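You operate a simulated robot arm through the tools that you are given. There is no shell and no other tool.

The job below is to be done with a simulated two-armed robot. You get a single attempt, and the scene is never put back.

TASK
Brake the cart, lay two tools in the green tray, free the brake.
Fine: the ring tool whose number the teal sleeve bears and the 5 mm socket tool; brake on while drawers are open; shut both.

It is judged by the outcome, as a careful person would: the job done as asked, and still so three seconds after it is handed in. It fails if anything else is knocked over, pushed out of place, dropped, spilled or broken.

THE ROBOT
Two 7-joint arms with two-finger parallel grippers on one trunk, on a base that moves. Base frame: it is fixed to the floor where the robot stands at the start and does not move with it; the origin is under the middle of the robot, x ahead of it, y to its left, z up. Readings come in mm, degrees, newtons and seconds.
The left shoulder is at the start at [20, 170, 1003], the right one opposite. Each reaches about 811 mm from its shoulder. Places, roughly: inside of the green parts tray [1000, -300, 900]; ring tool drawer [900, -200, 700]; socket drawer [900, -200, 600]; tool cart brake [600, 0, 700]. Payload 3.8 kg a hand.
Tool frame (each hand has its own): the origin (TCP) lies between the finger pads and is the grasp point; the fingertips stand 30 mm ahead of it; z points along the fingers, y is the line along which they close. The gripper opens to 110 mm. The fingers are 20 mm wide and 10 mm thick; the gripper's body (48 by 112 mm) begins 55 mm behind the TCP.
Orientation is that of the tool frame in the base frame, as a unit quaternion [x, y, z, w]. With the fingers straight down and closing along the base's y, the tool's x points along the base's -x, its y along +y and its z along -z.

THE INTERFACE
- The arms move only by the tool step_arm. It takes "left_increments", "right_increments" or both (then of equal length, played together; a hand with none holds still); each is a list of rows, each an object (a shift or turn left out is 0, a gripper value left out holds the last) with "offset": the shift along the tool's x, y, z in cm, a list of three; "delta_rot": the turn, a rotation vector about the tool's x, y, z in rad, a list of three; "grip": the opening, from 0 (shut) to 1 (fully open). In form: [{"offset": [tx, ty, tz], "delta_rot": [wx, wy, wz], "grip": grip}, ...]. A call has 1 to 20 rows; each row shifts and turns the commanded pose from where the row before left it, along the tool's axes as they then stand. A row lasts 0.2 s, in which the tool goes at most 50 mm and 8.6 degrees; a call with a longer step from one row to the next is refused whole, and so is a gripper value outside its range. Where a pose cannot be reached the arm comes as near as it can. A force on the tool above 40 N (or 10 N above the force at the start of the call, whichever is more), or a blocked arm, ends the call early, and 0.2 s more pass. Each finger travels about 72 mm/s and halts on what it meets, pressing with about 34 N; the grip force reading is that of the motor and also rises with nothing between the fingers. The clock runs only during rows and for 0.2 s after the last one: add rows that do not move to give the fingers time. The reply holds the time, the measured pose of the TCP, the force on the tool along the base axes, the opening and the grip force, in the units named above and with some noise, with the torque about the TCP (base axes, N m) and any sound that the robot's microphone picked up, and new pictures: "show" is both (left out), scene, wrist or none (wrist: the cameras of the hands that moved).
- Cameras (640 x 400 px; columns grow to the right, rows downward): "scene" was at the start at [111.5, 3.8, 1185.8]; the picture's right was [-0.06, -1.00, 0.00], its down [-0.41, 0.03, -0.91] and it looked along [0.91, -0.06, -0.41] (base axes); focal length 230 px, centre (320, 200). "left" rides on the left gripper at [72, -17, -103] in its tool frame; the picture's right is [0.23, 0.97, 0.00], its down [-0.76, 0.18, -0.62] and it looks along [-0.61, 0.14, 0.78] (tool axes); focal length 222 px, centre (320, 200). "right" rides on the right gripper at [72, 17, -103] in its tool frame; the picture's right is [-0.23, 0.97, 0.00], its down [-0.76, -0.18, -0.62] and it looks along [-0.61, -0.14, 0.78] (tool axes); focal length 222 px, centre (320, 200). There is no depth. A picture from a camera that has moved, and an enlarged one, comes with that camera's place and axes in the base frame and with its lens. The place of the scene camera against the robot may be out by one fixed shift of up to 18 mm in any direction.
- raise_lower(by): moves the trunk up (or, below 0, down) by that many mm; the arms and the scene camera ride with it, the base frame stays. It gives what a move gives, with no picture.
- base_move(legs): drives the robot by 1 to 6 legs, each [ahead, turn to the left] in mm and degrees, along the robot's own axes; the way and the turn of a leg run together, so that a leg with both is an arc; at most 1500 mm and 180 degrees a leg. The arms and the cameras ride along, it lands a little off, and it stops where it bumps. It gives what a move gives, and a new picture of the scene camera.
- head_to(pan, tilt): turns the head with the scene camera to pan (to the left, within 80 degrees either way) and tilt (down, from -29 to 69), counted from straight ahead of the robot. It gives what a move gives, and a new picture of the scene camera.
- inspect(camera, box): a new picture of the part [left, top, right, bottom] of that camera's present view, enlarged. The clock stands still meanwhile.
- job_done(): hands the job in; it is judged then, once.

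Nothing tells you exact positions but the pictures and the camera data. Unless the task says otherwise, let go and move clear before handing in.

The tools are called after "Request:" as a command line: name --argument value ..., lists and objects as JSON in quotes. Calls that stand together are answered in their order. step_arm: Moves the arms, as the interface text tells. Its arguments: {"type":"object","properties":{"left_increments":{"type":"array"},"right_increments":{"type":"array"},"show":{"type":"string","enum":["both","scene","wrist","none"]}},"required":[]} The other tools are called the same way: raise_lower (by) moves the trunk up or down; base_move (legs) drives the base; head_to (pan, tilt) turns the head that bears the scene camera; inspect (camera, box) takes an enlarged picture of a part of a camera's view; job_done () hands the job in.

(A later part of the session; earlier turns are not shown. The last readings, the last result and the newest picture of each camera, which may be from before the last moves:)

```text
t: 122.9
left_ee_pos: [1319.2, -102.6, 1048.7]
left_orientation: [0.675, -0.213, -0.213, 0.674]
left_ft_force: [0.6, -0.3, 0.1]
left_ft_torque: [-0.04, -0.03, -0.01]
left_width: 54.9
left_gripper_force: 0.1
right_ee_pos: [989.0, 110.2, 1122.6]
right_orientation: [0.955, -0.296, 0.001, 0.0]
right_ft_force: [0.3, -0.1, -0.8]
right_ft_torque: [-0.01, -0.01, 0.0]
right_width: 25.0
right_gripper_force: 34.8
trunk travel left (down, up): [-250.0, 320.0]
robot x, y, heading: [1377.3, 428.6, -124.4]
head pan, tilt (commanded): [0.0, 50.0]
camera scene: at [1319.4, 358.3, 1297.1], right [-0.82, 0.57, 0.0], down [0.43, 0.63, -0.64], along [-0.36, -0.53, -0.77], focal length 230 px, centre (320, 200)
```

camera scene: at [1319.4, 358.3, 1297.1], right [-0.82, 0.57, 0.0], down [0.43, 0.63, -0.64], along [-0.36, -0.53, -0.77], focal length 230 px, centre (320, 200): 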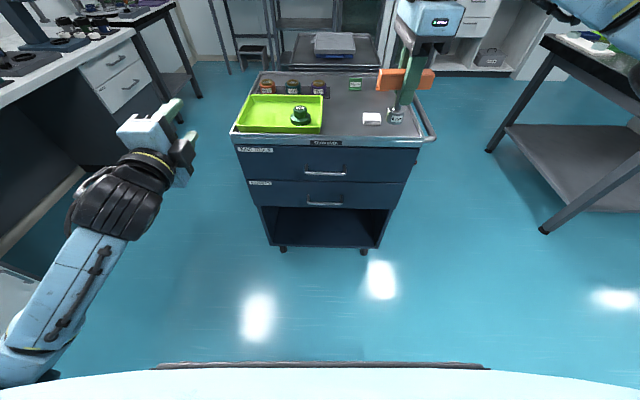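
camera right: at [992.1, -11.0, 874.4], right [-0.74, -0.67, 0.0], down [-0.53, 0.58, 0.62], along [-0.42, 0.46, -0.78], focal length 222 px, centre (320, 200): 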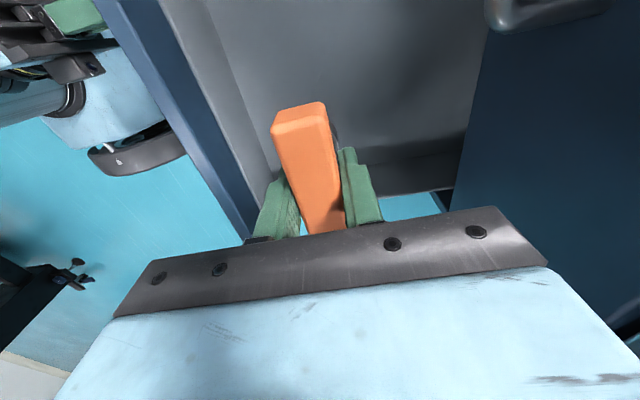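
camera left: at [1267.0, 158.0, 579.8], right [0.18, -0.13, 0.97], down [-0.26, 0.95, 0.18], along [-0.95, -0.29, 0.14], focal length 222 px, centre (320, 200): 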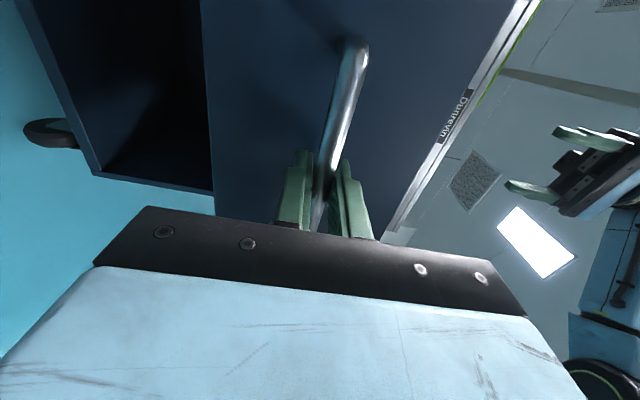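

The left hand would be close to where the right camera will go, so I'll pull it further left and back before driving forward 235 mm.

Request:
step_arm --left_increments '[{"offset": [3.5, 1.0, -2.5]}, {"offset": [3.5, 1.0, -2.5]}, {"offset": [3.5, 1.0, -2.5]}, {"offset": [3.5, 1.0, -2.5]}]' --show "none"

Request:
base_move --legs '[[235, 0]]'

Request:
inspect --camera "scene" --box '[170, 90, 470, 270]'

Request:
inspect --camera "right" --box '[0, 0, 640, 400]'

```text
t: 123.9
left_ee_pos: [1491.0, -115.0, 1082.7]
left_orientation: [0.673, -0.215, -0.214, 0.674]
left_ft_force: [-0.2, -0.2, -1.0]
left_ft_torque: [0.0, -0.03, 0.01]
left_width: 54.9
left_gripper_force: 0.1
left hand out of reach, approached as far as the arm can: row 2, 3
right_ee_pos: [989.6, 111.7, 1123.9]
right_orientation: [0.955, -0.297, 0.0, -0.001]
right_ft_force: [0.6, 1.1, -1.4]
right_ft_torque: [0.0, -0.02, -0.02]
right_width: 25.2
right_gripper_force: 33.8
trunk travel left (down, up): [-250.0, 320.0]
robot x, y, heading: [1376.9, 430.8, -124.4]
head pan, tilt (commanded): [0.0, 50.0]
```

```text
t: 125.7
left_ee_pos: [1356.2, -311.6, 1083.1]
left_orientation: [0.675, -0.214, -0.213, 0.674]
left_ft_force: [0.4, 0.2, 0.9]
left_ft_torque: [0.03, 0.0, 0.02]
left_width: 55.4
left_gripper_force: 0.0
right_ee_pos: [853.8, -86.2, 1123.5]
right_orientation: [0.955, -0.297, 0.001, 0.0]
right_ft_force: [0.0, 0.0, -0.8]
right_ft_torque: [0.01, -0.03, 0.0]
right_width: 25.2
right_gripper_force: 33.8
trunk travel left (down, up): [-250.0, 320.0]
robot x, y, heading: [1245.1, 232.1, -124.5]
head pan, tilt (commanded): [0.0, 50.0]
camera scene: at [1184.2, 161.4, 1297.0], right [-0.82, 0.57, 0.0], down [0.43, 0.63, -0.64], along [-0.36, -0.53, -0.77], focal length 230 px, centre (320, 200)
```

scene: 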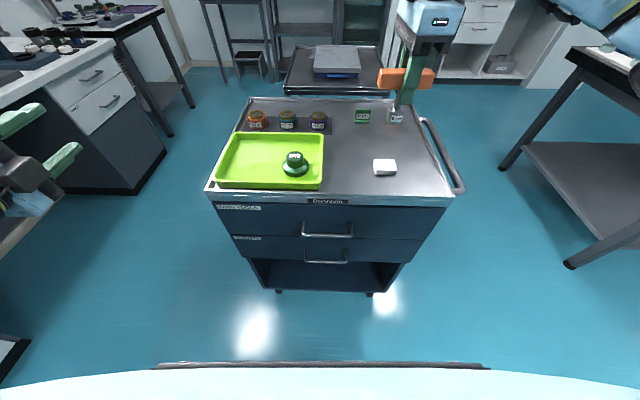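

```text
2.13 times, centred on (320, 180) of scene
camera zoom: at [1184.2, 161.4, 1297.0], right [-0.82, 0.57, 0.0], down [0.43, 0.63, -0.64], along [-0.36, -0.53, -0.77], focal length 490 px, centre (320, 243)
```

zoom: 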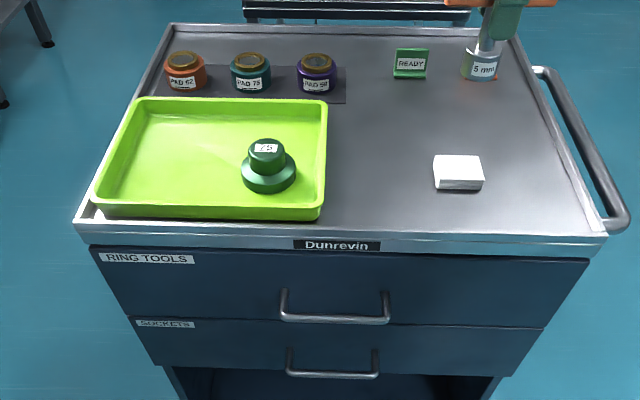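

```text
1.00 times, centred on (320, 200) of right (not enlarged: the box is as wide or as high as the picture)
camera zoom: at [903.2, -140.2, 1224.8], right [-0.74, -0.67, 0.0], down [-0.53, 0.58, 0.62], along [-0.42, 0.46, -0.78], focal length 222 px, centre (320, 200)
```

zoom: 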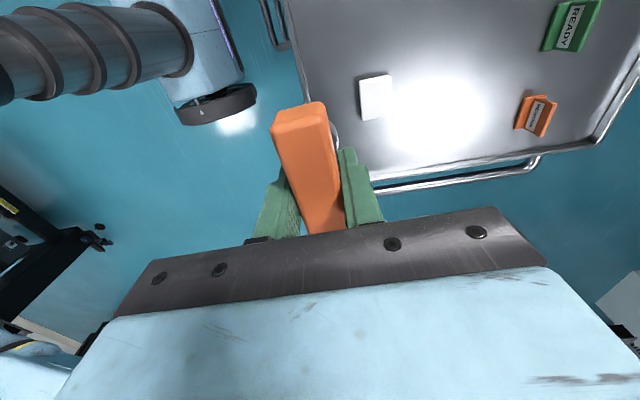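

The tray's free left half is slightly beyond the right arm's reach from here, so I'll edge forward another 70 mm.

Request:
base_move --legs '[[70, 0]]'

Request:
inspect --camera "scene" --box '[170, 110, 470, 290]'

```text
t: 126.7
left_ee_pos: [1315.7, -369.1, 1083.4]
left_orientation: [0.675, -0.214, -0.212, 0.673]
left_ft_force: [0.1, 0.4, 0.2]
left_ft_torque: [0.0, 0.01, 0.03]
left_width: 54.8
left_gripper_force: 0.1
right_ee_pos: [814.6, -143.8, 1121.9]
right_orientation: [0.955, -0.296, 0.0, 0.0]
right_ft_force: [-0.7, -0.4, -3.2]
right_ft_torque: [0.05, 0.02, -0.02]
right_width: 25.1
right_gripper_force: 33.8
trunk travel left (down, up): [-250.0, 320.0]
robot x, y, heading: [1202.8, 174.2, -124.6]
head pan, tilt (commanded): [0.0, 50.0]
camera scene: at [1144.0, 103.0, 1296.9], right [-0.82, 0.57, 0.0], down [0.43, 0.63, -0.64], along [-0.36, -0.53, -0.77], focal length 230 px, centre (320, 200)
```

scene: 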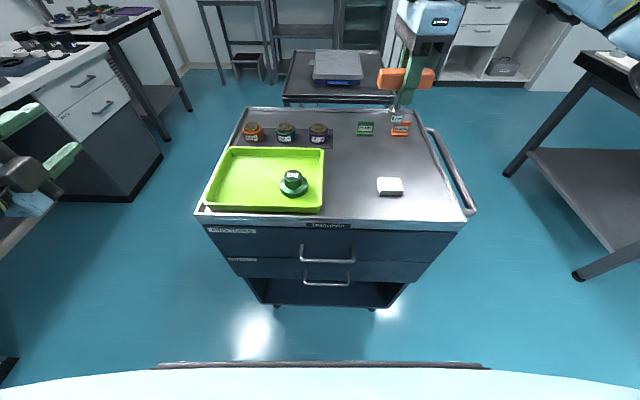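

```text
2.13 times, centred on (320, 200) of scene
camera zoom: at [1144.0, 103.0, 1296.9], right [-0.82, 0.57, 0.0], down [0.43, 0.63, -0.64], along [-0.36, -0.53, -0.77], focal length 490 px, centre (320, 200)
```

zoom: 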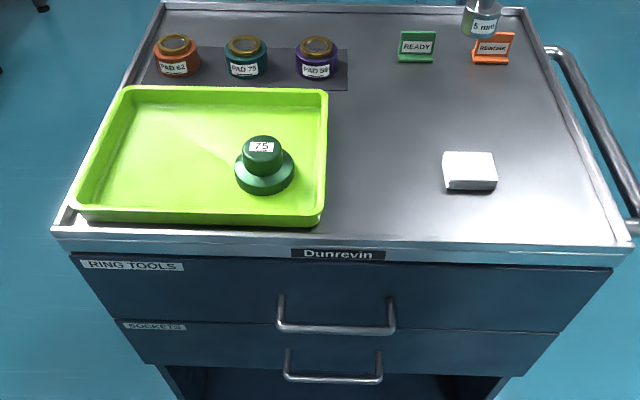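

Now within reach. I'll carry the socket tool across at a safe height to above the left half of the tray.

Request:
step_arm --right_increments '[{"offset": [3.76, 0.16, 0.5]}, {"offset": [3.76, 0.16, 0.5]}, {"offset": [3.76, 0.16, 0.5]}, {"offset": [3.76, 0.16, 0.5]}, {"offset": [3.76, 0.16, 0.5]}, {"offset": [3.76, 0.16, 0.5]}, {"offset": [3.76, 0.16, 0.5]}, {"offset": [3.76, 0.16, 0.5]}, {}]' --show "both"

Request:
inspect --camera "scene" --box '[180, 110, 400, 240]'

```text
t: 128.7
left_ee_pos: [1316.7, -369.1, 1082.7]
left_orientation: [0.674, -0.214, -0.213, 0.674]
left_ft_force: [0.4, 0.0, -0.3]
left_ft_torque: [-0.02, 0.05, -0.02]
left_width: 54.9
left_gripper_force: 0.0
right_ee_pos: [1033.3, -308.6, 1085.9]
right_orientation: [0.955, -0.297, 0.0, 0.0]
right_ft_force: [0.7, 0.0, -1.5]
right_ft_torque: [-0.01, 0.01, 0.03]
right_width: 25.4
right_gripper_force: 34.4
right hand out of reach, approached as far as the arm can: row 8
trunk travel left (down, up): [-250.0, 320.0]
robot x, y, heading: [1202.8, 176.2, -124.4]
head pan, tilt (commanded): [0.0, 50.0]
camera scene: at [1145.3, 103.7, 1297.1], right [-0.82, 0.57, 0.0], down [0.43, 0.63, -0.64], along [-0.36, -0.53, -0.77], focal length 230 px, centre (320, 200)
camera right: at [1082.9, -362.5, 1189.1], right [-0.74, -0.67, 0.0], down [-0.53, 0.58, 0.62], along [-0.42, 0.46, -0.78], focal length 222 px, centre (320, 200)
```

scene: 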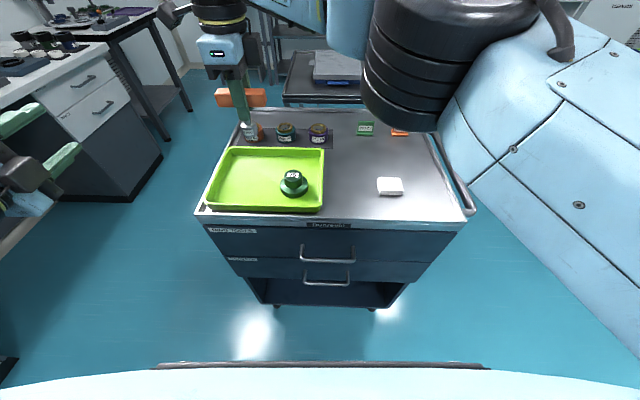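
right: 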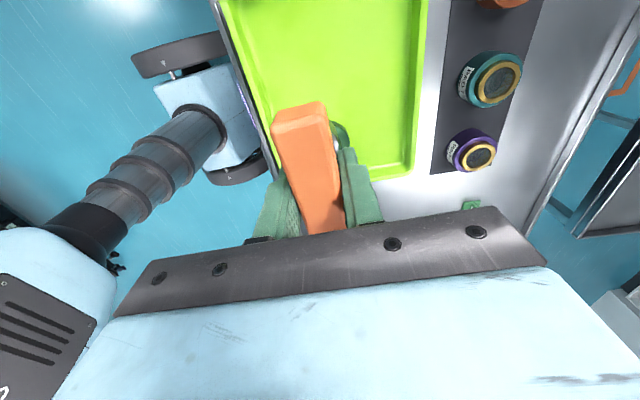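

```text
2.91 times, centred on (290, 175) of scene
camera zoom: at [1145.3, 103.7, 1297.1], right [-0.82, 0.57, 0.0], down [0.43, 0.63, -0.64], along [-0.36, -0.53, -0.77], focal length 668 px, centre (407, 273)
```

zoom: 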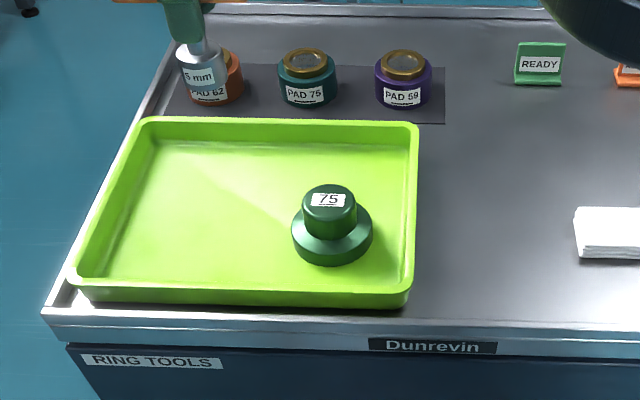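

The tool is over the tray. Lower down the reach improves, so I'll descend to z≈995 and shift 20 mm further left, away from the ring tool.

Request:
step_arm --right_increments '[{"offset": [0, 0, 3.0]}, {"offset": [0, 0, 3.0]}, {"offset": [1.0, 0, 2.0]}, {"offset": [1.2, 0, 1.0]}, {}]' --show "both"

Request:
inspect --camera "scene" --box '[180, 90, 400, 220]'

```text
t: 129.9
left_ee_pos: [1316.1, -367.9, 1083.0]
left_orientation: [0.674, -0.213, -0.212, 0.674]
left_ft_force: [0.3, 0.3, -0.1]
left_ft_torque: [0.01, 0.02, -0.06]
left_width: 54.8
left_gripper_force: 0.0
right_ee_pos: [1043.3, -315.0, 995.4]
right_orientation: [0.955, -0.297, 0.001, 0.0]
right_ft_force: [0.2, 0.4, -1.9]
right_ft_torque: [0.0, 0.02, 0.0]
right_width: 25.0
right_gripper_force: 34.1
right hand out of reach, approached as far as the arm can: row 4
trunk travel left (down, up): [-250.0, 320.0]
robot x, y, heading: [1203.0, 178.3, -124.5]
head pan, tilt (commanded): [0.0, 50.0]
camera scene: at [1144.8, 103.8, 1297.0], right [-0.82, 0.57, 0.0], down [0.43, 0.63, -0.64], along [-0.36, -0.53, -0.77], focal length 230 px, centre (320, 200)
camera right: at [1092.8, -369.8, 1098.7], right [-0.74, -0.67, 0.0], down [-0.53, 0.58, 0.62], along [-0.42, 0.46, -0.78], focal length 222 px, centre (320, 200)
```

scene: 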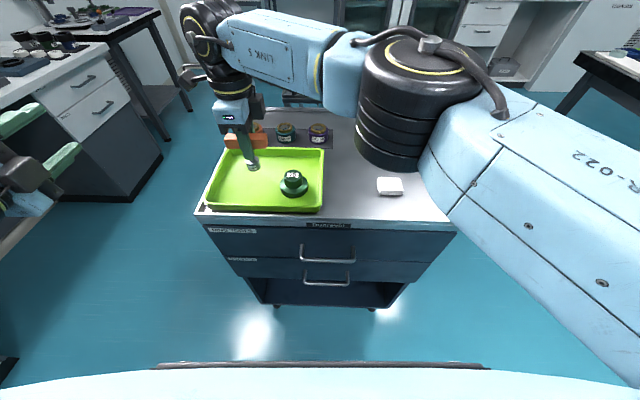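
right: 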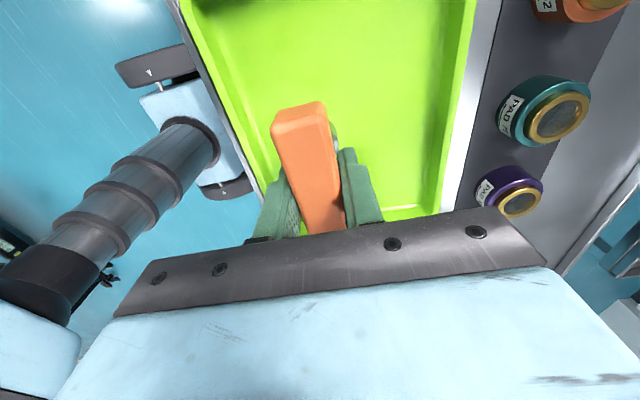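

```text
2.91 times, centred on (290, 155) of scene
camera zoom: at [1144.8, 103.8, 1297.0], right [-0.82, 0.57, 0.0], down [0.43, 0.63, -0.64], along [-0.36, -0.53, -0.77], focal length 668 px, centre (407, 331)
```

zoom: 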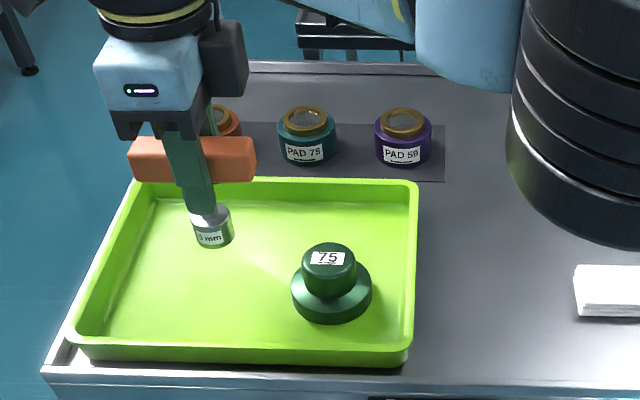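

The socket tool is over the left half of the tray, clear of the ring tool. Lowering further in steps.

Request:
step_arm --right_increments '[{"offset": [0, 0, 2.0]}, {"offset": [0, 0, 1.5]}, {"offset": [0, 0, 0.7]}, {}]' --show "none"

Request:
inspect --camera "scene" --box '[200, 110, 340, 220]'

```text
t: 130.9
left_ee_pos: [1316.2, -369.3, 1082.8]
left_orientation: [0.674, -0.214, -0.213, 0.674]
left_ft_force: [-0.1, 0.7, -0.2]
left_ft_torque: [0.02, 0.0, -0.02]
left_width: 55.0
left_gripper_force: 0.1
right_ee_pos: [1044.7, -315.8, 952.7]
right_orientation: [0.955, -0.296, -0.001, 0.0]
right_ft_force: [-0.4, 0.1, -1.3]
right_ft_torque: [0.03, 0.0, -0.02]
right_width: 25.2
right_gripper_force: 33.8
trunk travel left (down, up): [-250.0, 320.0]
robot x, y, heading: [1203.6, 175.4, -124.5]
head pan, tilt (commanded): [0.0, 50.0]
```

```text
3.64 times, centred on (270, 165) of scene
camera zoom: at [1144.7, 103.9, 1297.0], right [-0.82, 0.57, 0.0], down [0.43, 0.63, -0.64], along [-0.36, -0.53, -0.77], focal length 836 px, centre (502, 327)
```

zoom: 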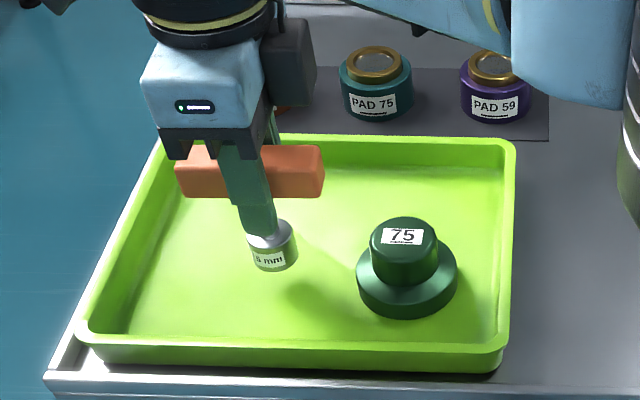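

About 1–2 cm remain. I'll lower in 4 mm steps until light contact.

Request:
step_arm --right_increments '[{"offset": [0, 0, 0.5]}, {"offset": [0, 0, 0.4]}, {}]' --show "none"

Request:
step_arm --right_increments '[{"offset": [0, 0, 0.3]}, {"offset": [0, 0, 0.2]}, {}]' --show "none"

Request:
inspect --camera "scene" --box '[200, 110, 340, 220]'

```text
t: 131.7
left_ee_pos: [1316.4, -369.4, 1083.5]
left_orientation: [0.675, -0.214, -0.213, 0.674]
left_ft_force: [0.0, -0.6, 0.2]
left_ft_torque: [-0.02, 0.02, -0.01]
left_width: 55.1
left_gripper_force: 0.1
right_ee_pos: [1043.2, -315.8, 945.3]
right_orientation: [0.955, -0.296, -0.001, -0.001]
right_ft_force: [-1.0, 0.4, -2.2]
right_ft_torque: [0.0, 0.0, -0.02]
right_width: 24.9
right_gripper_force: 34.0
trunk travel left (down, up): [-250.0, 320.0]
robot x, y, heading: [1203.5, 174.5, -124.5]
head pan, tilt (commanded): [0.0, 50.0]
```

```text
t: 132.5
left_ee_pos: [1315.8, -369.5, 1083.4]
left_orientation: [0.673, -0.214, -0.213, 0.675]
left_ft_force: [0.2, -1.2, 0.1]
left_ft_torque: [0.01, 0.0, -0.03]
left_width: 54.9
left_gripper_force: 0.1
right_ee_pos: [1044.7, -314.4, 939.9]
right_orientation: [0.955, -0.296, 0.001, 0.0]
right_ft_force: [-0.2, -0.3, -1.8]
right_ft_torque: [0.04, 0.0, 0.03]
right_width: 25.2
right_gripper_force: 33.9
trunk travel left (down, up): [-250.0, 320.0]
robot x, y, heading: [1198.4, 175.8, -124.6]
head pan, tilt (commanded): [0.0, 50.0]
```

```text
3.64 times, centred on (270, 165) of scene
camera zoom: at [1144.7, 103.9, 1297.0], right [-0.82, 0.57, 0.0], down [0.43, 0.63, -0.64], along [-0.36, -0.53, -0.77], focal length 836 px, centre (502, 327)
```

zoom: 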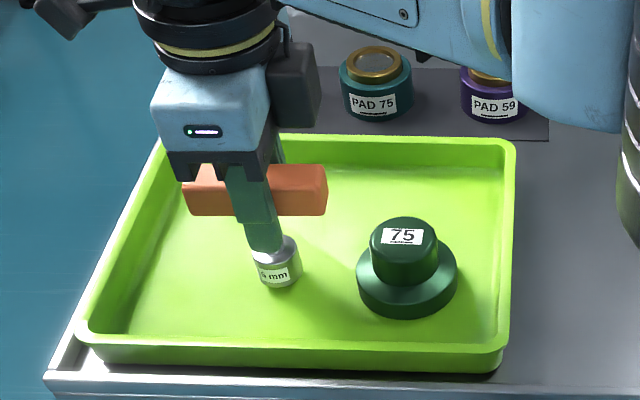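

Still no contact. Continuing down in small steps with a force check each time.

Request:
step_arm --right_increments '[{"offset": [0, 0, 0.3]}, {"offset": [0, 0, 0.2]}, {}]' --show "none"

Request:
step_arm --right_increments '[{"offset": [0, 0, 0.2]}, {"offset": [0, 0, 0.2]}, {}]' --show "none"

```text
t: 133.3
left_ee_pos: [1316.7, -367.9, 1083.7]
left_orientation: [0.674, -0.214, -0.213, 0.674]
left_ft_force: [0.5, 0.6, 0.1]
left_ft_torque: [0.0, 0.0, -0.02]
left_width: 55.1
left_gripper_force: 0.0
right_ee_pos: [1043.4, -315.3, 936.4]
right_orientation: [0.955, -0.297, 0.0, 0.0]
right_ft_force: [0.6, 0.5, -2.4]
right_ft_torque: [-0.02, 0.0, -0.03]
right_width: 25.2
right_gripper_force: 34.0
trunk travel left (down, up): [-250.0, 320.0]
robot x, y, heading: [1200.6, 177.2, -124.3]
head pan, tilt (commanded): [0.0, 50.0]
```

```text
t: 134.1
left_ee_pos: [1315.8, -368.6, 1083.9]
left_orientation: [0.674, -0.214, -0.213, 0.674]
left_ft_force: [0.2, 0.9, 0.0]
left_ft_torque: [0.01, 0.02, -0.01]
left_width: 55.1
left_gripper_force: 0.0
right_ee_pos: [1045.0, -314.5, 932.9]
right_orientation: [0.955, -0.297, 0.001, 0.001]
right_ft_force: [0.2, -1.4, 11.7]
right_ft_torque: [-0.06, -0.08, -0.01]
right_width: 24.9
right_gripper_force: 34.6
trunk travel left (down, up): [-250.0, 320.0]
robot x, y, heading: [1199.9, 176.3, -124.8]
head pan, tilt (commanded): [0.0, 50.0]
```

Light contact (12 N) at z≈933. I'll ease up 1.5 mm, open the fingers and lift straight away.

Request:
step_arm --right_increments '[{"offset": [0, 0, -0.1]}, {"grip": 0.35}, {"grip": 0.55}, {}, {}]' --show "none"

Request:
inspect --camera "scene" --box '[200, 110, 340, 220]'

```text
t: 135.3
left_ee_pos: [1316.0, -369.3, 1083.9]
left_orientation: [0.674, -0.214, -0.213, 0.674]
left_ft_force: [-0.7, 0.1, -0.5]
left_ft_torque: [0.0, 0.01, -0.02]
left_width: 55.2
left_gripper_force: 0.0
right_ee_pos: [1043.0, -316.1, 932.5]
right_orientation: [0.955, -0.296, 0.0, 0.0]
right_ft_force: [0.2, -0.5, 0.3]
right_ft_torque: [0.0, 0.01, 0.01]
right_width: 60.4
right_gripper_force: 0.1
trunk travel left (down, up): [-250.0, 320.0]
robot x, y, heading: [1200.2, 173.3, -124.5]
head pan, tilt (commanded): [0.0, 50.0]
```

```text
3.64 times, centred on (270, 165) of scene
camera zoom: at [1144.7, 103.9, 1297.0], right [-0.82, 0.57, 0.0], down [0.43, 0.63, -0.64], along [-0.36, -0.53, -0.77], focal length 836 px, centre (502, 327)
```

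zoom: 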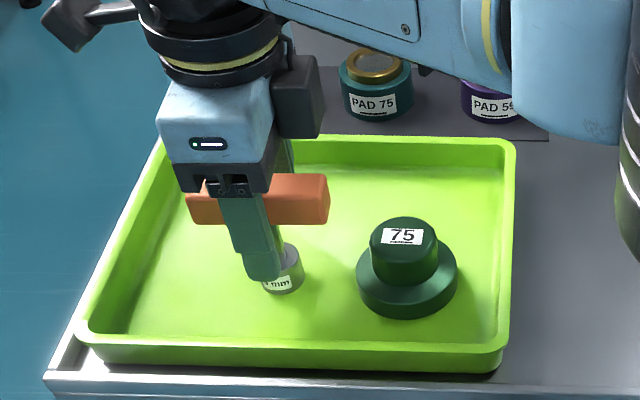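

The fingers are open and the tool is standing by itself. Lifting the hand straight up.

Request:
step_arm --right_increments '[{"offset": [0, 0, -1.0]}, {"offset": [0, 0, -2.0]}, {"offset": [0, 0, -3.0]}, {"offset": [0, 0, -4.0]}, {"offset": [0, 0, -4.0]}, {"offset": [-2, 0, -3.0]}, {}]' --show "both"

Request:
inspect --camera "scene" --box '[180, 90, 480, 270]'

```text
t: 136.9
left_ee_pos: [1318.0, -370.1, 1082.1]
left_orientation: [0.674, -0.213, -0.213, 0.675]
left_ft_force: [1.1, 0.6, -0.3]
left_ft_torque: [0.03, 0.01, -0.01]
left_width: 54.9
left_gripper_force: 0.0
right_ee_pos: [1012.3, -299.5, 1102.4]
right_orientation: [0.955, -0.296, 0.0, 0.0]
right_ft_force: [1.5, 0.0, -0.3]
right_ft_torque: [-0.02, 0.01, 0.0]
right_width: 60.4
right_gripper_force: 0.0
right hand out of reach, approached as far as the arm can: row 4, 5
trunk travel left (down, up): [-250.0, 320.0]
robot x, y, heading: [1201.4, 178.5, -124.6]
head pan, tilt (commanded): [0.0, 50.0]
camera scene: at [1145.1, 103.7, 1297.0], right [-0.82, 0.57, 0.0], down [0.43, 0.63, -0.64], along [-0.36, -0.53, -0.77], focal length 230 px, centre (320, 200)
camera right: at [1061.4, -355.2, 1205.1], right [-0.74, -0.67, 0.0], down [-0.53, 0.58, 0.62], along [-0.42, 0.46, -0.78], focal length 222 px, centre (320, 200)
```

scene: 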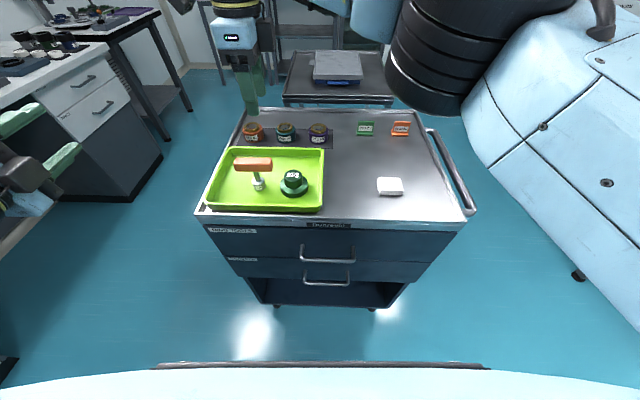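
right: 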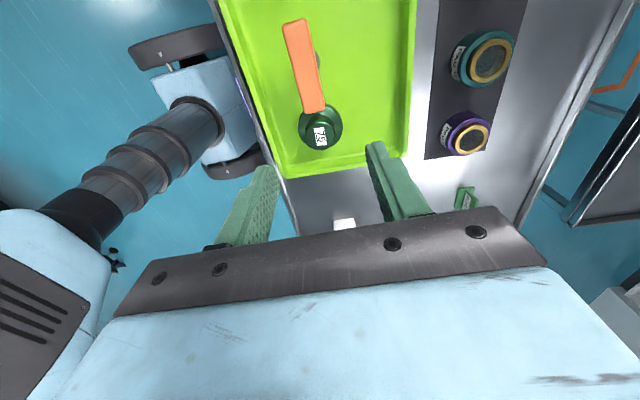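

```text
2.13 times, centred on (330, 180) of scene
camera zoom: at [1145.1, 103.7, 1297.0], right [-0.82, 0.57, 0.0], down [0.43, 0.63, -0.64], along [-0.36, -0.53, -0.77], focal length 490 px, centre (299, 243)
```

zoom: 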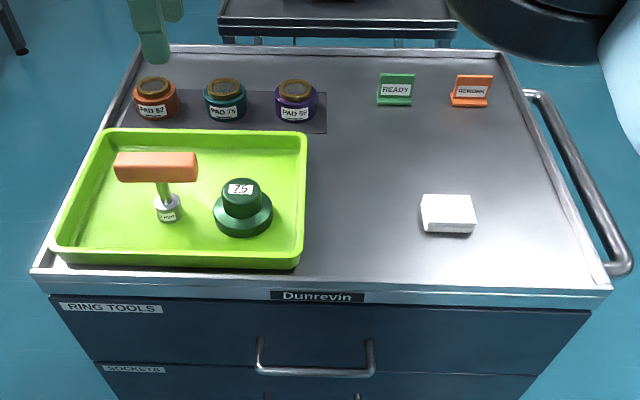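

Both tools are upright in the tray, both drawers are shut and nothing else moved. Now I'll back away and drive back round to the brake side.

Request:
base_move --legs '[[-305, 0]]'

Request:
raise_lower --by -150

Request:
head_to --pan 0 --tilt 35

Request:
inspect --camera "scene" --box '[200, 100, 460, 260]'

```text
t: 139.0
left_ee_pos: [1493.1, -114.0, 1082.4]
left_orientation: [0.674, -0.214, -0.212, 0.674]
left_ft_force: [0.6, -0.3, 0.5]
left_ft_torque: [-0.02, -0.01, -0.03]
left_width: 54.9
left_gripper_force: 0.0
right_ee_pos: [1187.3, -47.8, 1102.8]
right_orientation: [0.955, -0.295, 0.0, -0.001]
right_ft_force: [-0.3, -0.2, 0.4]
right_ft_torque: [-0.02, 0.0, -0.01]
right_width: 60.5
right_gripper_force: 0.0
trunk travel left (down, up): [-250.0, 320.0]
robot x, y, heading: [1373.7, 428.6, -124.5]
head pan, tilt (commanded): [0.0, 50.0]
camera scene: at [1319.6, 358.7, 1297.1], right [-0.83, 0.56, 0.0], down [0.43, 0.63, -0.64], along [-0.36, -0.53, -0.77], focal length 230 px, centre (320, 200)
```

scene: 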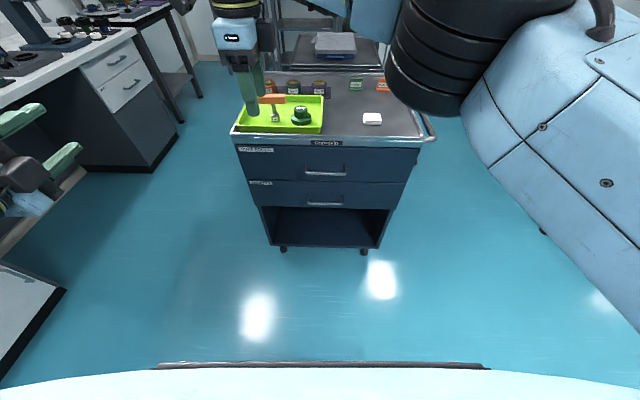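

```text
t: 140.7
left_ee_pos: [1492.3, -114.4, 933.2]
left_orientation: [0.674, -0.214, -0.212, 0.675]
left_ft_force: [0.7, 0.2, -0.1]
left_ft_torque: [0.0, -0.01, -0.01]
left_width: 54.9
left_gripper_force: 0.0
right_ee_pos: [1186.1, -47.0, 953.6]
right_orientation: [0.955, -0.296, 0.0, 0.0]
right_ft_force: [-0.1, -0.5, 0.0]
right_ft_torque: [-0.02, -0.02, 0.01]
right_width: 60.4
right_gripper_force: 0.0
trunk travel left (down, up): [-100.0, 470.0]
robot x, y, heading: [1374.6, 427.5, -124.4]
head pan, tilt (commanded): [0.0, 50.0]
```

```text
t: 141.5
left_ee_pos: [1491.1, -113.3, 932.4]
left_orientation: [0.674, -0.213, -0.212, 0.675]
left_ft_force: [0.5, -0.7, -0.2]
left_ft_torque: [-0.02, -0.02, -0.04]
left_width: 55.0
left_gripper_force: 0.0
right_ee_pos: [1186.8, -46.4, 952.6]
right_orientation: [0.955, -0.296, 0.0, 0.0]
right_ft_force: [0.5, -0.2, 0.5]
right_ft_torque: [0.0, 0.02, 0.01]
right_width: 60.5
right_gripper_force: 0.1
trunk travel left (down, up): [-100.0, 470.0]
robot x, y, heading: [1379.5, 428.5, -124.4]
head pan, tilt (commanded): [0.0, 35.0]
camera scene: at [1313.0, 349.0, 1168.7], right [-0.83, 0.56, 0.0], down [0.32, 0.47, -0.82], along [-0.46, -0.68, -0.57], focal length 230 px, centre (320, 200)
```

scene: 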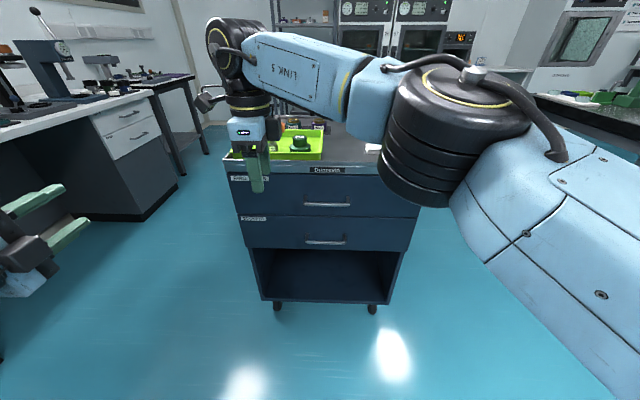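

```text
2.46 times, centred on (330, 180) of scene
camera zoom: at [1313.0, 349.0, 1168.7], right [-0.83, 0.56, 0.0], down [0.32, 0.47, -0.82], along [-0.46, -0.68, -0.57], focal length 566 px, centre (295, 249)
```

zoom: 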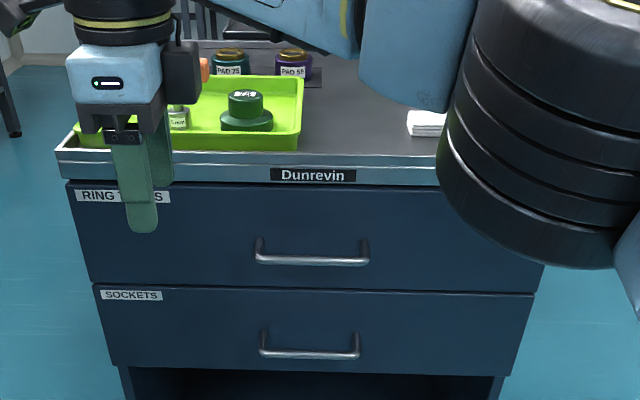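

Clear to move. I'll retrace my path in reverse to the starting position in front of the brake.

Request:
base_move --legs '[[0, 115], [-1000, 0]]'

```text
t: 151.5
left_ee_pos: [818.8, 897.1, 932.3]
left_orientation: [0.529, 0.469, 0.471, 0.528]
left_ft_force: [0.6, 1.1, -0.3]
left_ft_torque: [-0.01, -0.03, 0.01]
left_width: 54.9
left_gripper_force: 0.1
right_ee_pos: [905.3, 596.7, 952.3]
right_orientation: [0.743, 0.669, 0.0, 0.0]
right_ft_force: [-0.1, -0.6, -0.1]
right_ft_torque: [0.0, -0.01, 0.03]
right_width: 60.6
right_gripper_force: 0.0
trunk travel left (down, up): [-100.0, 470.0]
robot x, y, heading: [397.7, 537.4, -6.0]
head pan, tilt (commanded): [0.0, 35.0]
camera scene: at [503.0, 534.9, 1168.8], right [-0.1, -0.99, 0.0], down [-0.57, 0.06, -0.82], along [0.81, -0.09, -0.57], focal length 230 px, centre (320, 200)
```

scene: 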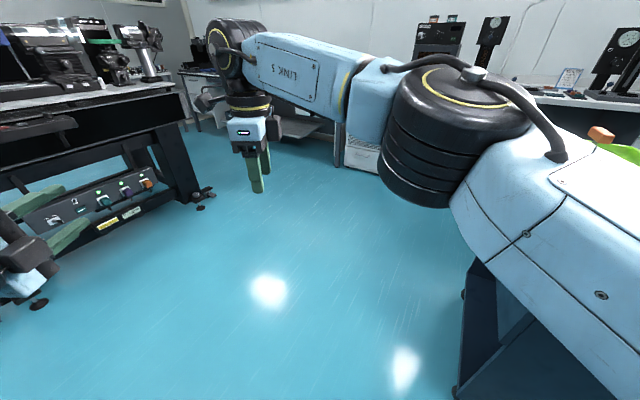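

Request:
base_move --legs '[[0, 59.5], [-668, 0], [0, -53.5]]'

Request:
head_to --pan -5 --tilt 28

```text
t: 156.2
left_ee_pos: [149.9, 876.7, 944.3]
left_orientation: [0.225, 0.662, 0.681, 0.22]
left_ft_force: [-0.2, -0.9, -0.1]
left_ft_torque: [-0.02, 0.02, -0.01]
left_width: 55.1
left_gripper_force: 0.2
right_ee_pos: [445.7, 800.8, 952.3]
right_orientation: [0.299, 0.954, -0.001, -0.001]
right_ft_force: [-0.7, -1.0, -0.2]
right_ft_torque: [-0.02, 0.0, 0.01]
right_width: 60.5
right_gripper_force: 0.0
trunk travel left (down, up): [-100.0, 470.0]
robot x, y, heading: [249.5, 323.3, 54.3]
head pan, tilt (commanded): [0.0, 35.0]
stopped in leg 2: the robot was blocked; the commanded pose is now the measured one
camera scene: at [315.6, 427.2, 1168.4], right [0.81, -0.59, 0.0], down [-0.34, -0.47, -0.82], along [0.48, 0.66, -0.58], focal length 230 px, centre (320, 200)
```

scene: 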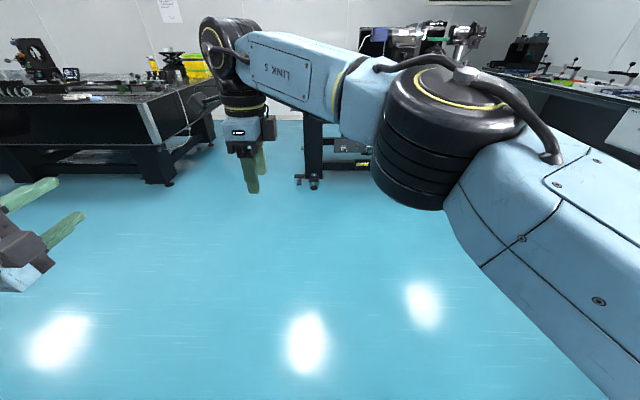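

```text
t: 156.9
left_ee_pos: [149.2, 877.0, 941.5]
left_orientation: [0.223, 0.663, 0.68, 0.22]
left_ft_force: [1.3, 0.7, 0.7]
left_ft_torque: [0.03, -0.02, 0.02]
left_width: 55.3
left_gripper_force: 0.1
right_ee_pos: [446.3, 803.2, 950.2]
right_orientation: [0.3, 0.954, -0.002, -0.001]
right_ft_force: [-0.4, 0.1, -0.7]
right_ft_torque: [-0.01, 0.01, 0.01]
right_width: 60.6
right_gripper_force: 0.0
trunk travel left (down, up): [-100.0, 470.0]
robot x, y, heading: [245.5, 325.6, 54.3]
head pan, tilt (commanded): [-5.0, 28.0]
camera scene: at [324.2, 426.4, 1179.0], right [0.76, -0.65, 0.0], down [-0.31, -0.36, -0.88], along [0.57, 0.67, -0.48], focal length 230 px, centre (320, 200)
```

scene: 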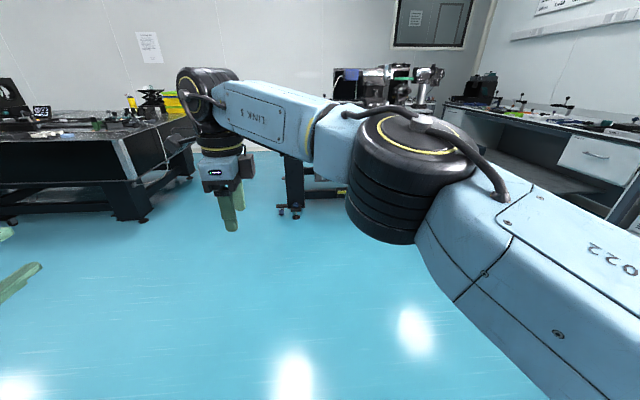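

The robot got blocked while backing up, and the left arm reads slightly deflected, so its elbow is probably touching something. Let me look around with the head.

Request:
head_to --pan 80 --tilt 30

Request:
head_to --pan -80 --tilt 30

```text
t: 158.5
left_ee_pos: [149.6, 877.4, 942.2]
left_orientation: [0.224, 0.663, 0.68, 0.219]
left_ft_force: [0.2, 0.3, 0.5]
left_ft_torque: [-0.02, 0.01, 0.01]
left_width: 54.8
left_gripper_force: 0.0
right_ee_pos: [447.1, 801.9, 949.8]
right_orientation: [0.301, 0.954, -0.002, -0.001]
right_ft_force: [-0.7, 0.1, 0.5]
right_ft_torque: [-0.01, 0.01, -0.01]
right_width: 60.6
right_gripper_force: 0.2
trunk travel left (down, up): [-100.0, 470.0]
robot x, y, heading: [246.0, 330.9, 54.3]
head pan, tilt (commanded): [80.0, 30.0]
camera scene: at [201.5, 421.5, 1176.5], right [0.72, 0.7, -0.01], down [0.34, -0.36, -0.87], along [-0.61, 0.62, -0.5], focal length 230 px, centre (320, 200)
```

scene: 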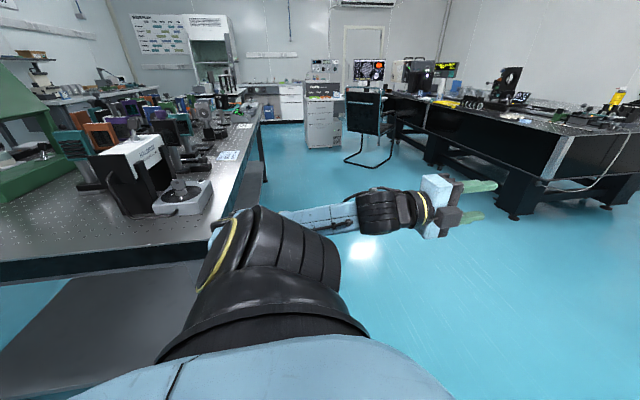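

```text
t: 160.9
left_ee_pos: [149.8, 876.1, 941.7]
left_orientation: [0.223, 0.664, 0.679, 0.22]
left_ft_force: [-0.2, -0.6, 0.5]
left_ft_torque: [0.0, -0.02, 0.01]
left_width: 55.1
left_gripper_force: 0.1
right_ee_pos: [447.0, 802.2, 951.3]
right_orientation: [0.301, 0.954, -0.002, -0.002]
right_ft_force: [0.6, -0.7, 0.1]
right_ft_torque: [-0.01, 0.01, -0.01]
right_width: 60.6
right_gripper_force: 0.0
trunk travel left (down, up): [-100.0, 470.0]
robot x, y, heading: [245.6, 324.2, 54.4]
head pan, tilt (commanded): [-80.0, 30.0]
camera scene: at [346.1, 317.8, 1176.2], right [-0.43, -0.9, 0.01], down [-0.46, 0.21, -0.86], along [0.78, -0.38, -0.5], focal length 230 px, centre (320, 200)
```

scene: 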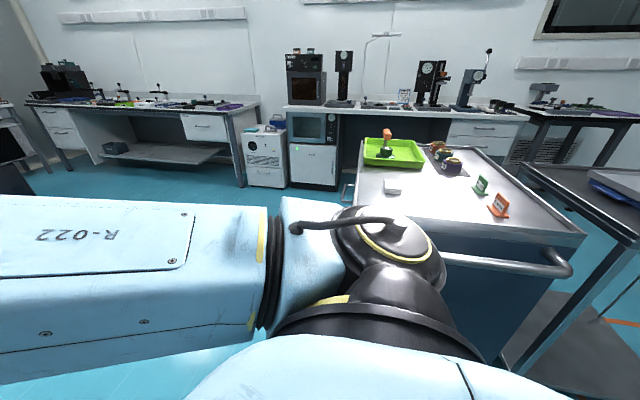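

The left elbow has come up against the edge of the optical bench behind-left. I'll drive forward 80 mm to get off it, then fold the left arm in before continuing.

Request:
base_move --legs '[[80, 0]]'

Request:
head_to --pan 75 --tilt 25

```text
t: 162.0
left_ee_pos: [190.7, 938.4, 942.8]
left_orientation: [0.221, 0.663, 0.681, 0.22]
left_ft_force: [-0.5, -0.5, -0.1]
left_ft_torque: [0.02, -0.03, 0.02]
left_width: 55.3
left_gripper_force: 0.2
right_ee_pos: [486.8, 863.8, 952.0]
right_orientation: [0.299, 0.954, 0.001, 0.0]
right_ft_force: [-0.4, 0.4, 0.0]
right_ft_torque: [-0.02, -0.01, -0.01]
right_width: 60.6
right_gripper_force: 0.0
trunk travel left (down, up): [-100.0, 470.0]
robot x, y, heading: [291.0, 390.1, 54.3]
head pan, tilt (commanded): [-80.0, 30.0]
camera scene: at [387.6, 378.9, 1176.5], right [-0.43, -0.9, 0.0], down [-0.45, 0.22, -0.87], along [0.78, -0.37, -0.5], focal length 230 px, centre (320, 200)
```

scene: 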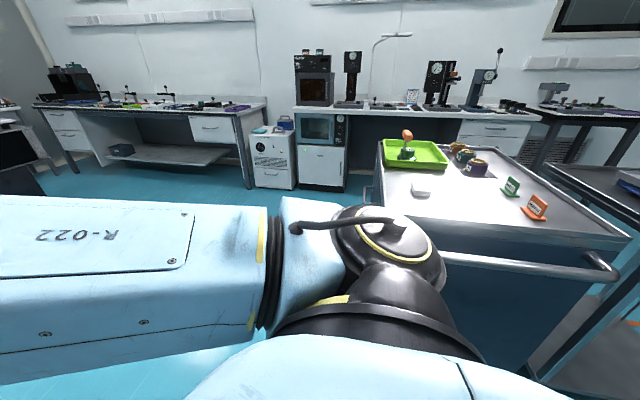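

```text
t: 164.4
left_ee_pos: [190.3, 937.8, 943.9]
left_orientation: [0.221, 0.662, 0.682, 0.22]
left_ft_force: [-0.5, 1.4, 0.2]
left_ft_torque: [0.01, -0.01, 0.01]
left_width: 55.2
left_gripper_force: 0.1
right_ee_pos: [488.3, 863.4, 955.5]
right_orientation: [0.3, 0.954, 0.001, 0.001]
right_ft_force: [0.1, -0.5, 0.0]
right_ft_torque: [-0.04, 0.01, -0.04]
right_width: 60.3
right_gripper_force: 0.1
trunk travel left (down, up): [-100.0, 470.0]
robot x, y, heading: [298.0, 392.2, 54.5]
head pan, tilt (commanded): [75.0, 25.0]
camera scene: at [247.2, 488.5, 1184.5], right [0.77, 0.64, 0.0], down [0.27, -0.33, -0.91], along [-0.58, 0.7, -0.42], focal length 230 px, centre (320, 200)
```

scene: 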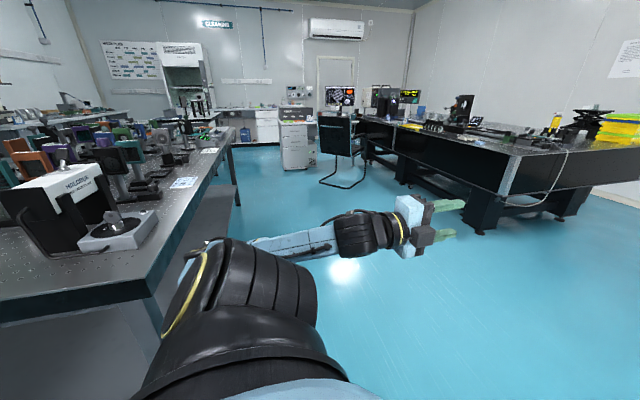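

The left arm is free of the bench. I'll move the right hand over to its own side first, then bring the left hand in to the middle so its elbow tucks in.

Request:
step_arm --right_increments '[{"offset": [-3.9, 0, -1.0]}, {"offset": [-3.9, 0, -1.0]}, {"offset": [-3.9, 0, -1.0]}, {"offset": [-3.9, 0, -1.0]}, {"offset": [-3.9, 0, -1.0]}, {"offset": [-3.9, 0, -1.0]}, {"offset": [-3.9, 0, -1.0]}, {"offset": [-3.9, 0, -1.0]}]' --show "none"

Request:
step_arm --left_increments '[{"offset": [-4.0, 0, 0.7]}, {"offset": [-4.0, 0, 0.7]}, {"offset": [-4.0, 0, 0.7]}, {"offset": [-4.0, 0, 0.7]}, {"offset": [-4.0, 0, 0.7]}, {"offset": [-4.0, 0, 0.7]}, {"offset": [-4.0, 0, 0.7]}, {}]' --show "scene"

```text
t: 166.2
left_ee_pos: [190.7, 937.3, 944.1]
left_orientation: [0.221, 0.662, 0.682, 0.219]
left_ft_force: [-0.6, -0.4, -0.8]
left_ft_torque: [0.0, 0.0, 0.02]
left_width: 55.0
left_gripper_force: 0.0
right_ee_pos: [743.9, 685.8, 1035.2]
right_orientation: [0.299, 0.954, 0.001, 0.001]
right_ft_force: [-0.2, 1.3, -0.2]
right_ft_torque: [0.0, -0.02, -0.03]
right_width: 60.5
right_gripper_force: 0.0
trunk travel left (down, up): [-100.0, 470.0]
robot x, y, heading: [294.2, 387.9, 54.4]
head pan, tilt (commanded): [75.0, 25.0]
```

```text
t: 168.0
left_ee_pos: [449.8, 850.9, 928.5]
left_orientation: [0.222, 0.662, 0.682, 0.22]
left_ft_force: [-0.3, 0.2, 0.0]
left_ft_torque: [0.04, 0.02, 0.0]
left_width: 55.1
left_gripper_force: 0.1
left hand out of reach, approached as far as the arm can: row 1, 2, 3
right_ee_pos: [743.0, 685.7, 1035.3]
right_orientation: [0.3, 0.954, 0.001, 0.0]
right_ft_force: [0.5, -1.3, 0.5]
right_ft_torque: [0.0, -0.02, 0.02]
right_width: 60.4
right_gripper_force: 0.0
trunk travel left (down, up): [-100.0, 470.0]
robot x, y, heading: [297.0, 388.8, 54.6]
head pan, tilt (commanded): [75.0, 25.0]
camera scene: at [247.1, 488.5, 1184.6], right [0.77, 0.64, 0.0], down [0.27, -0.33, -0.91], along [-0.58, 0.7, -0.42], focal length 230 px, centre (320, 200)
```

scene: 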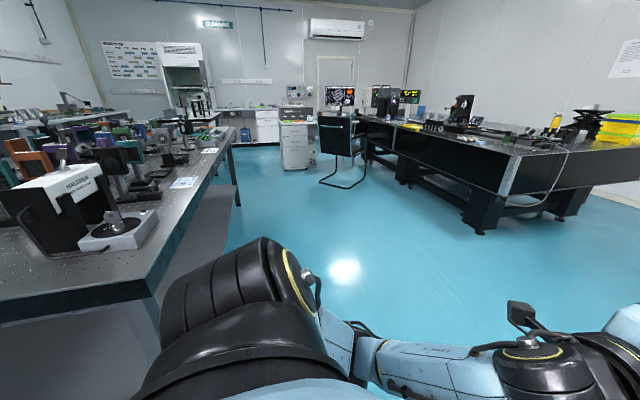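

From the head views the bench corner is at about (−110, 520). Rather than go back near it, I'll stop at about (209, 268), facing square to the brake face.

Request:
base_move --legs '[[-150, 0]]'

Request:
head_to --pan -75 --tilt 30

```text
t: 169.4
left_ee_pos: [361.6, 729.4, 928.7]
left_orientation: [0.22, 0.662, 0.683, 0.218]
left_ft_force: [-0.8, 0.0, 0.6]
left_ft_torque: [0.0, 0.0, -0.01]
left_width: 55.0
left_gripper_force: 0.1
right_ee_pos: [656.5, 565.5, 1034.7]
right_orientation: [0.298, 0.954, 0.001, 0.001]
right_ft_force: [-0.3, -0.5, 0.6]
right_ft_torque: [0.04, -0.03, -0.02]
right_width: 60.3
right_gripper_force: 0.2
trunk travel left (down, up): [-100.0, 470.0]
robot x, y, heading: [210.4, 270.0, 54.8]
head pan, tilt (commanded): [75.0, 25.0]
camera scene: at [160.0, 366.5, 1184.6], right [0.77, 0.64, 0.0], down [0.27, -0.33, -0.91], along [-0.58, 0.7, -0.42], focal length 230 px, centre (320, 200)
```

scene: 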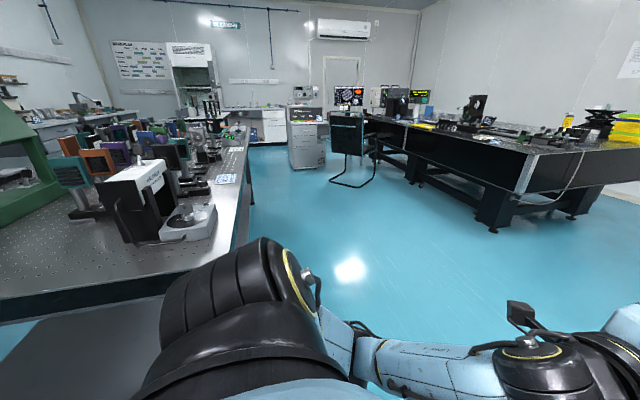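

```text
t: 171.7
left_ee_pos: [362.0, 730.1, 928.4]
left_orientation: [0.22, 0.662, 0.682, 0.219]
left_ft_force: [0.1, 0.5, 0.3]
left_ft_torque: [0.02, -0.02, 0.02]
left_width: 55.2
left_gripper_force: 0.0
right_ee_pos: [656.8, 564.6, 1034.2]
right_orientation: [0.299, 0.954, 0.001, 0.0]
right_ft_force: [0.4, 0.3, -0.1]
right_ft_torque: [0.0, -0.02, 0.01]
right_width: 60.5
right_gripper_force: 0.0
trunk travel left (down, up): [-100.0, 470.0]
robot x, y, heading: [210.7, 271.5, 54.3]
head pan, tilt (commanded): [-75.0, 30.0]
camera scene: at [303.7, 264.2, 1176.6], right [-0.35, -0.94, 0.0], down [-0.47, 0.17, -0.87], along [0.81, -0.3, -0.5], focal length 230 px, centre (320, 200)
```

scene: 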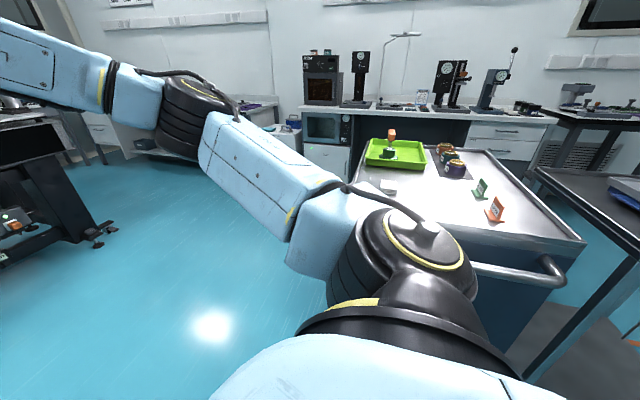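

Path is clear. Turning to face the brake side of the cart squarely.

Request:
base_move --legs '[[0, -90.6]]'

Request:
head_to --pan 0 --tilt 40

```text
t: 176.0
left_ee_pos: [667.3, 110.0, 928.7]
left_orientation: [0.626, 0.309, 0.323, 0.639]
left_ft_force: [-0.4, -0.5, -0.8]
left_ft_torque: [-0.02, 0.0, -0.01]
left_width: 54.9
left_gripper_force: 0.0
right_ee_pos: [498.9, -181.7, 1036.2]
right_orientation: [0.888, 0.459, 0.0, 0.0]
right_ft_force: [-0.3, -0.1, 0.6]
right_ft_torque: [-0.01, 0.04, -0.05]
right_width: 60.5
right_gripper_force: 0.1
trunk travel left (down, up): [-100.0, 470.0]
robot x, y, heading: [207.9, 267.8, -36.2]
head pan, tilt (commanded): [-75.0, 30.0]
camera scene: at [191.1, 181.9, 1176.6], right [-0.93, 0.36, 0.0], down [0.18, 0.47, -0.87], along [-0.31, -0.81, -0.5], focal length 230 px, centre (320, 200)
```

scene: 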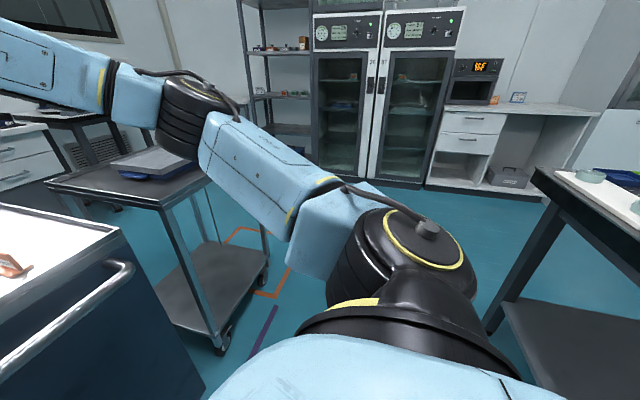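

```text
t: 177.4
left_ee_pos: [668.4, 109.2, 927.8]
left_orientation: [0.626, 0.309, 0.323, 0.639]
left_ft_force: [0.4, 0.5, -0.1]
left_ft_torque: [0.01, 0.01, -0.01]
left_width: 54.8
left_gripper_force: 0.0
right_ee_pos: [499.9, -182.0, 1034.7]
right_orientation: [0.889, 0.458, 0.0, 0.001]
right_ft_force: [-0.6, -0.2, -0.3]
right_ft_torque: [-0.03, -0.02, -0.01]
right_width: 60.6
right_gripper_force: 0.1
trunk travel left (down, up): [-100.0, 470.0]
robot x, y, heading: [211.5, 266.7, -36.0]
head pan, tilt (commanded): [0.0, 40.0]
camera scene: at [292.4, 216.2, 1161.2], right [-0.59, -0.81, 0.0], down [-0.52, 0.38, -0.77], along [0.62, -0.45, -0.64], focal length 230 px, centre (320, 200)
```

scene: 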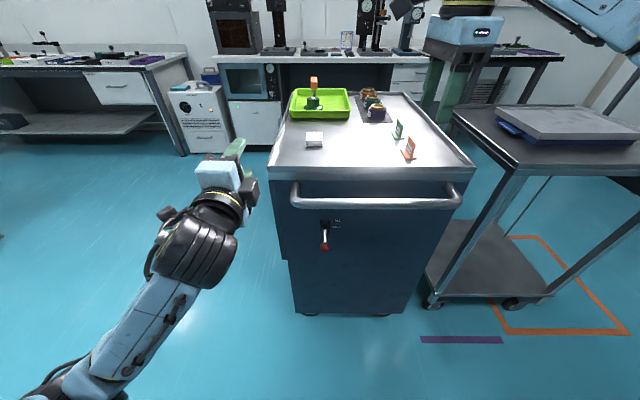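

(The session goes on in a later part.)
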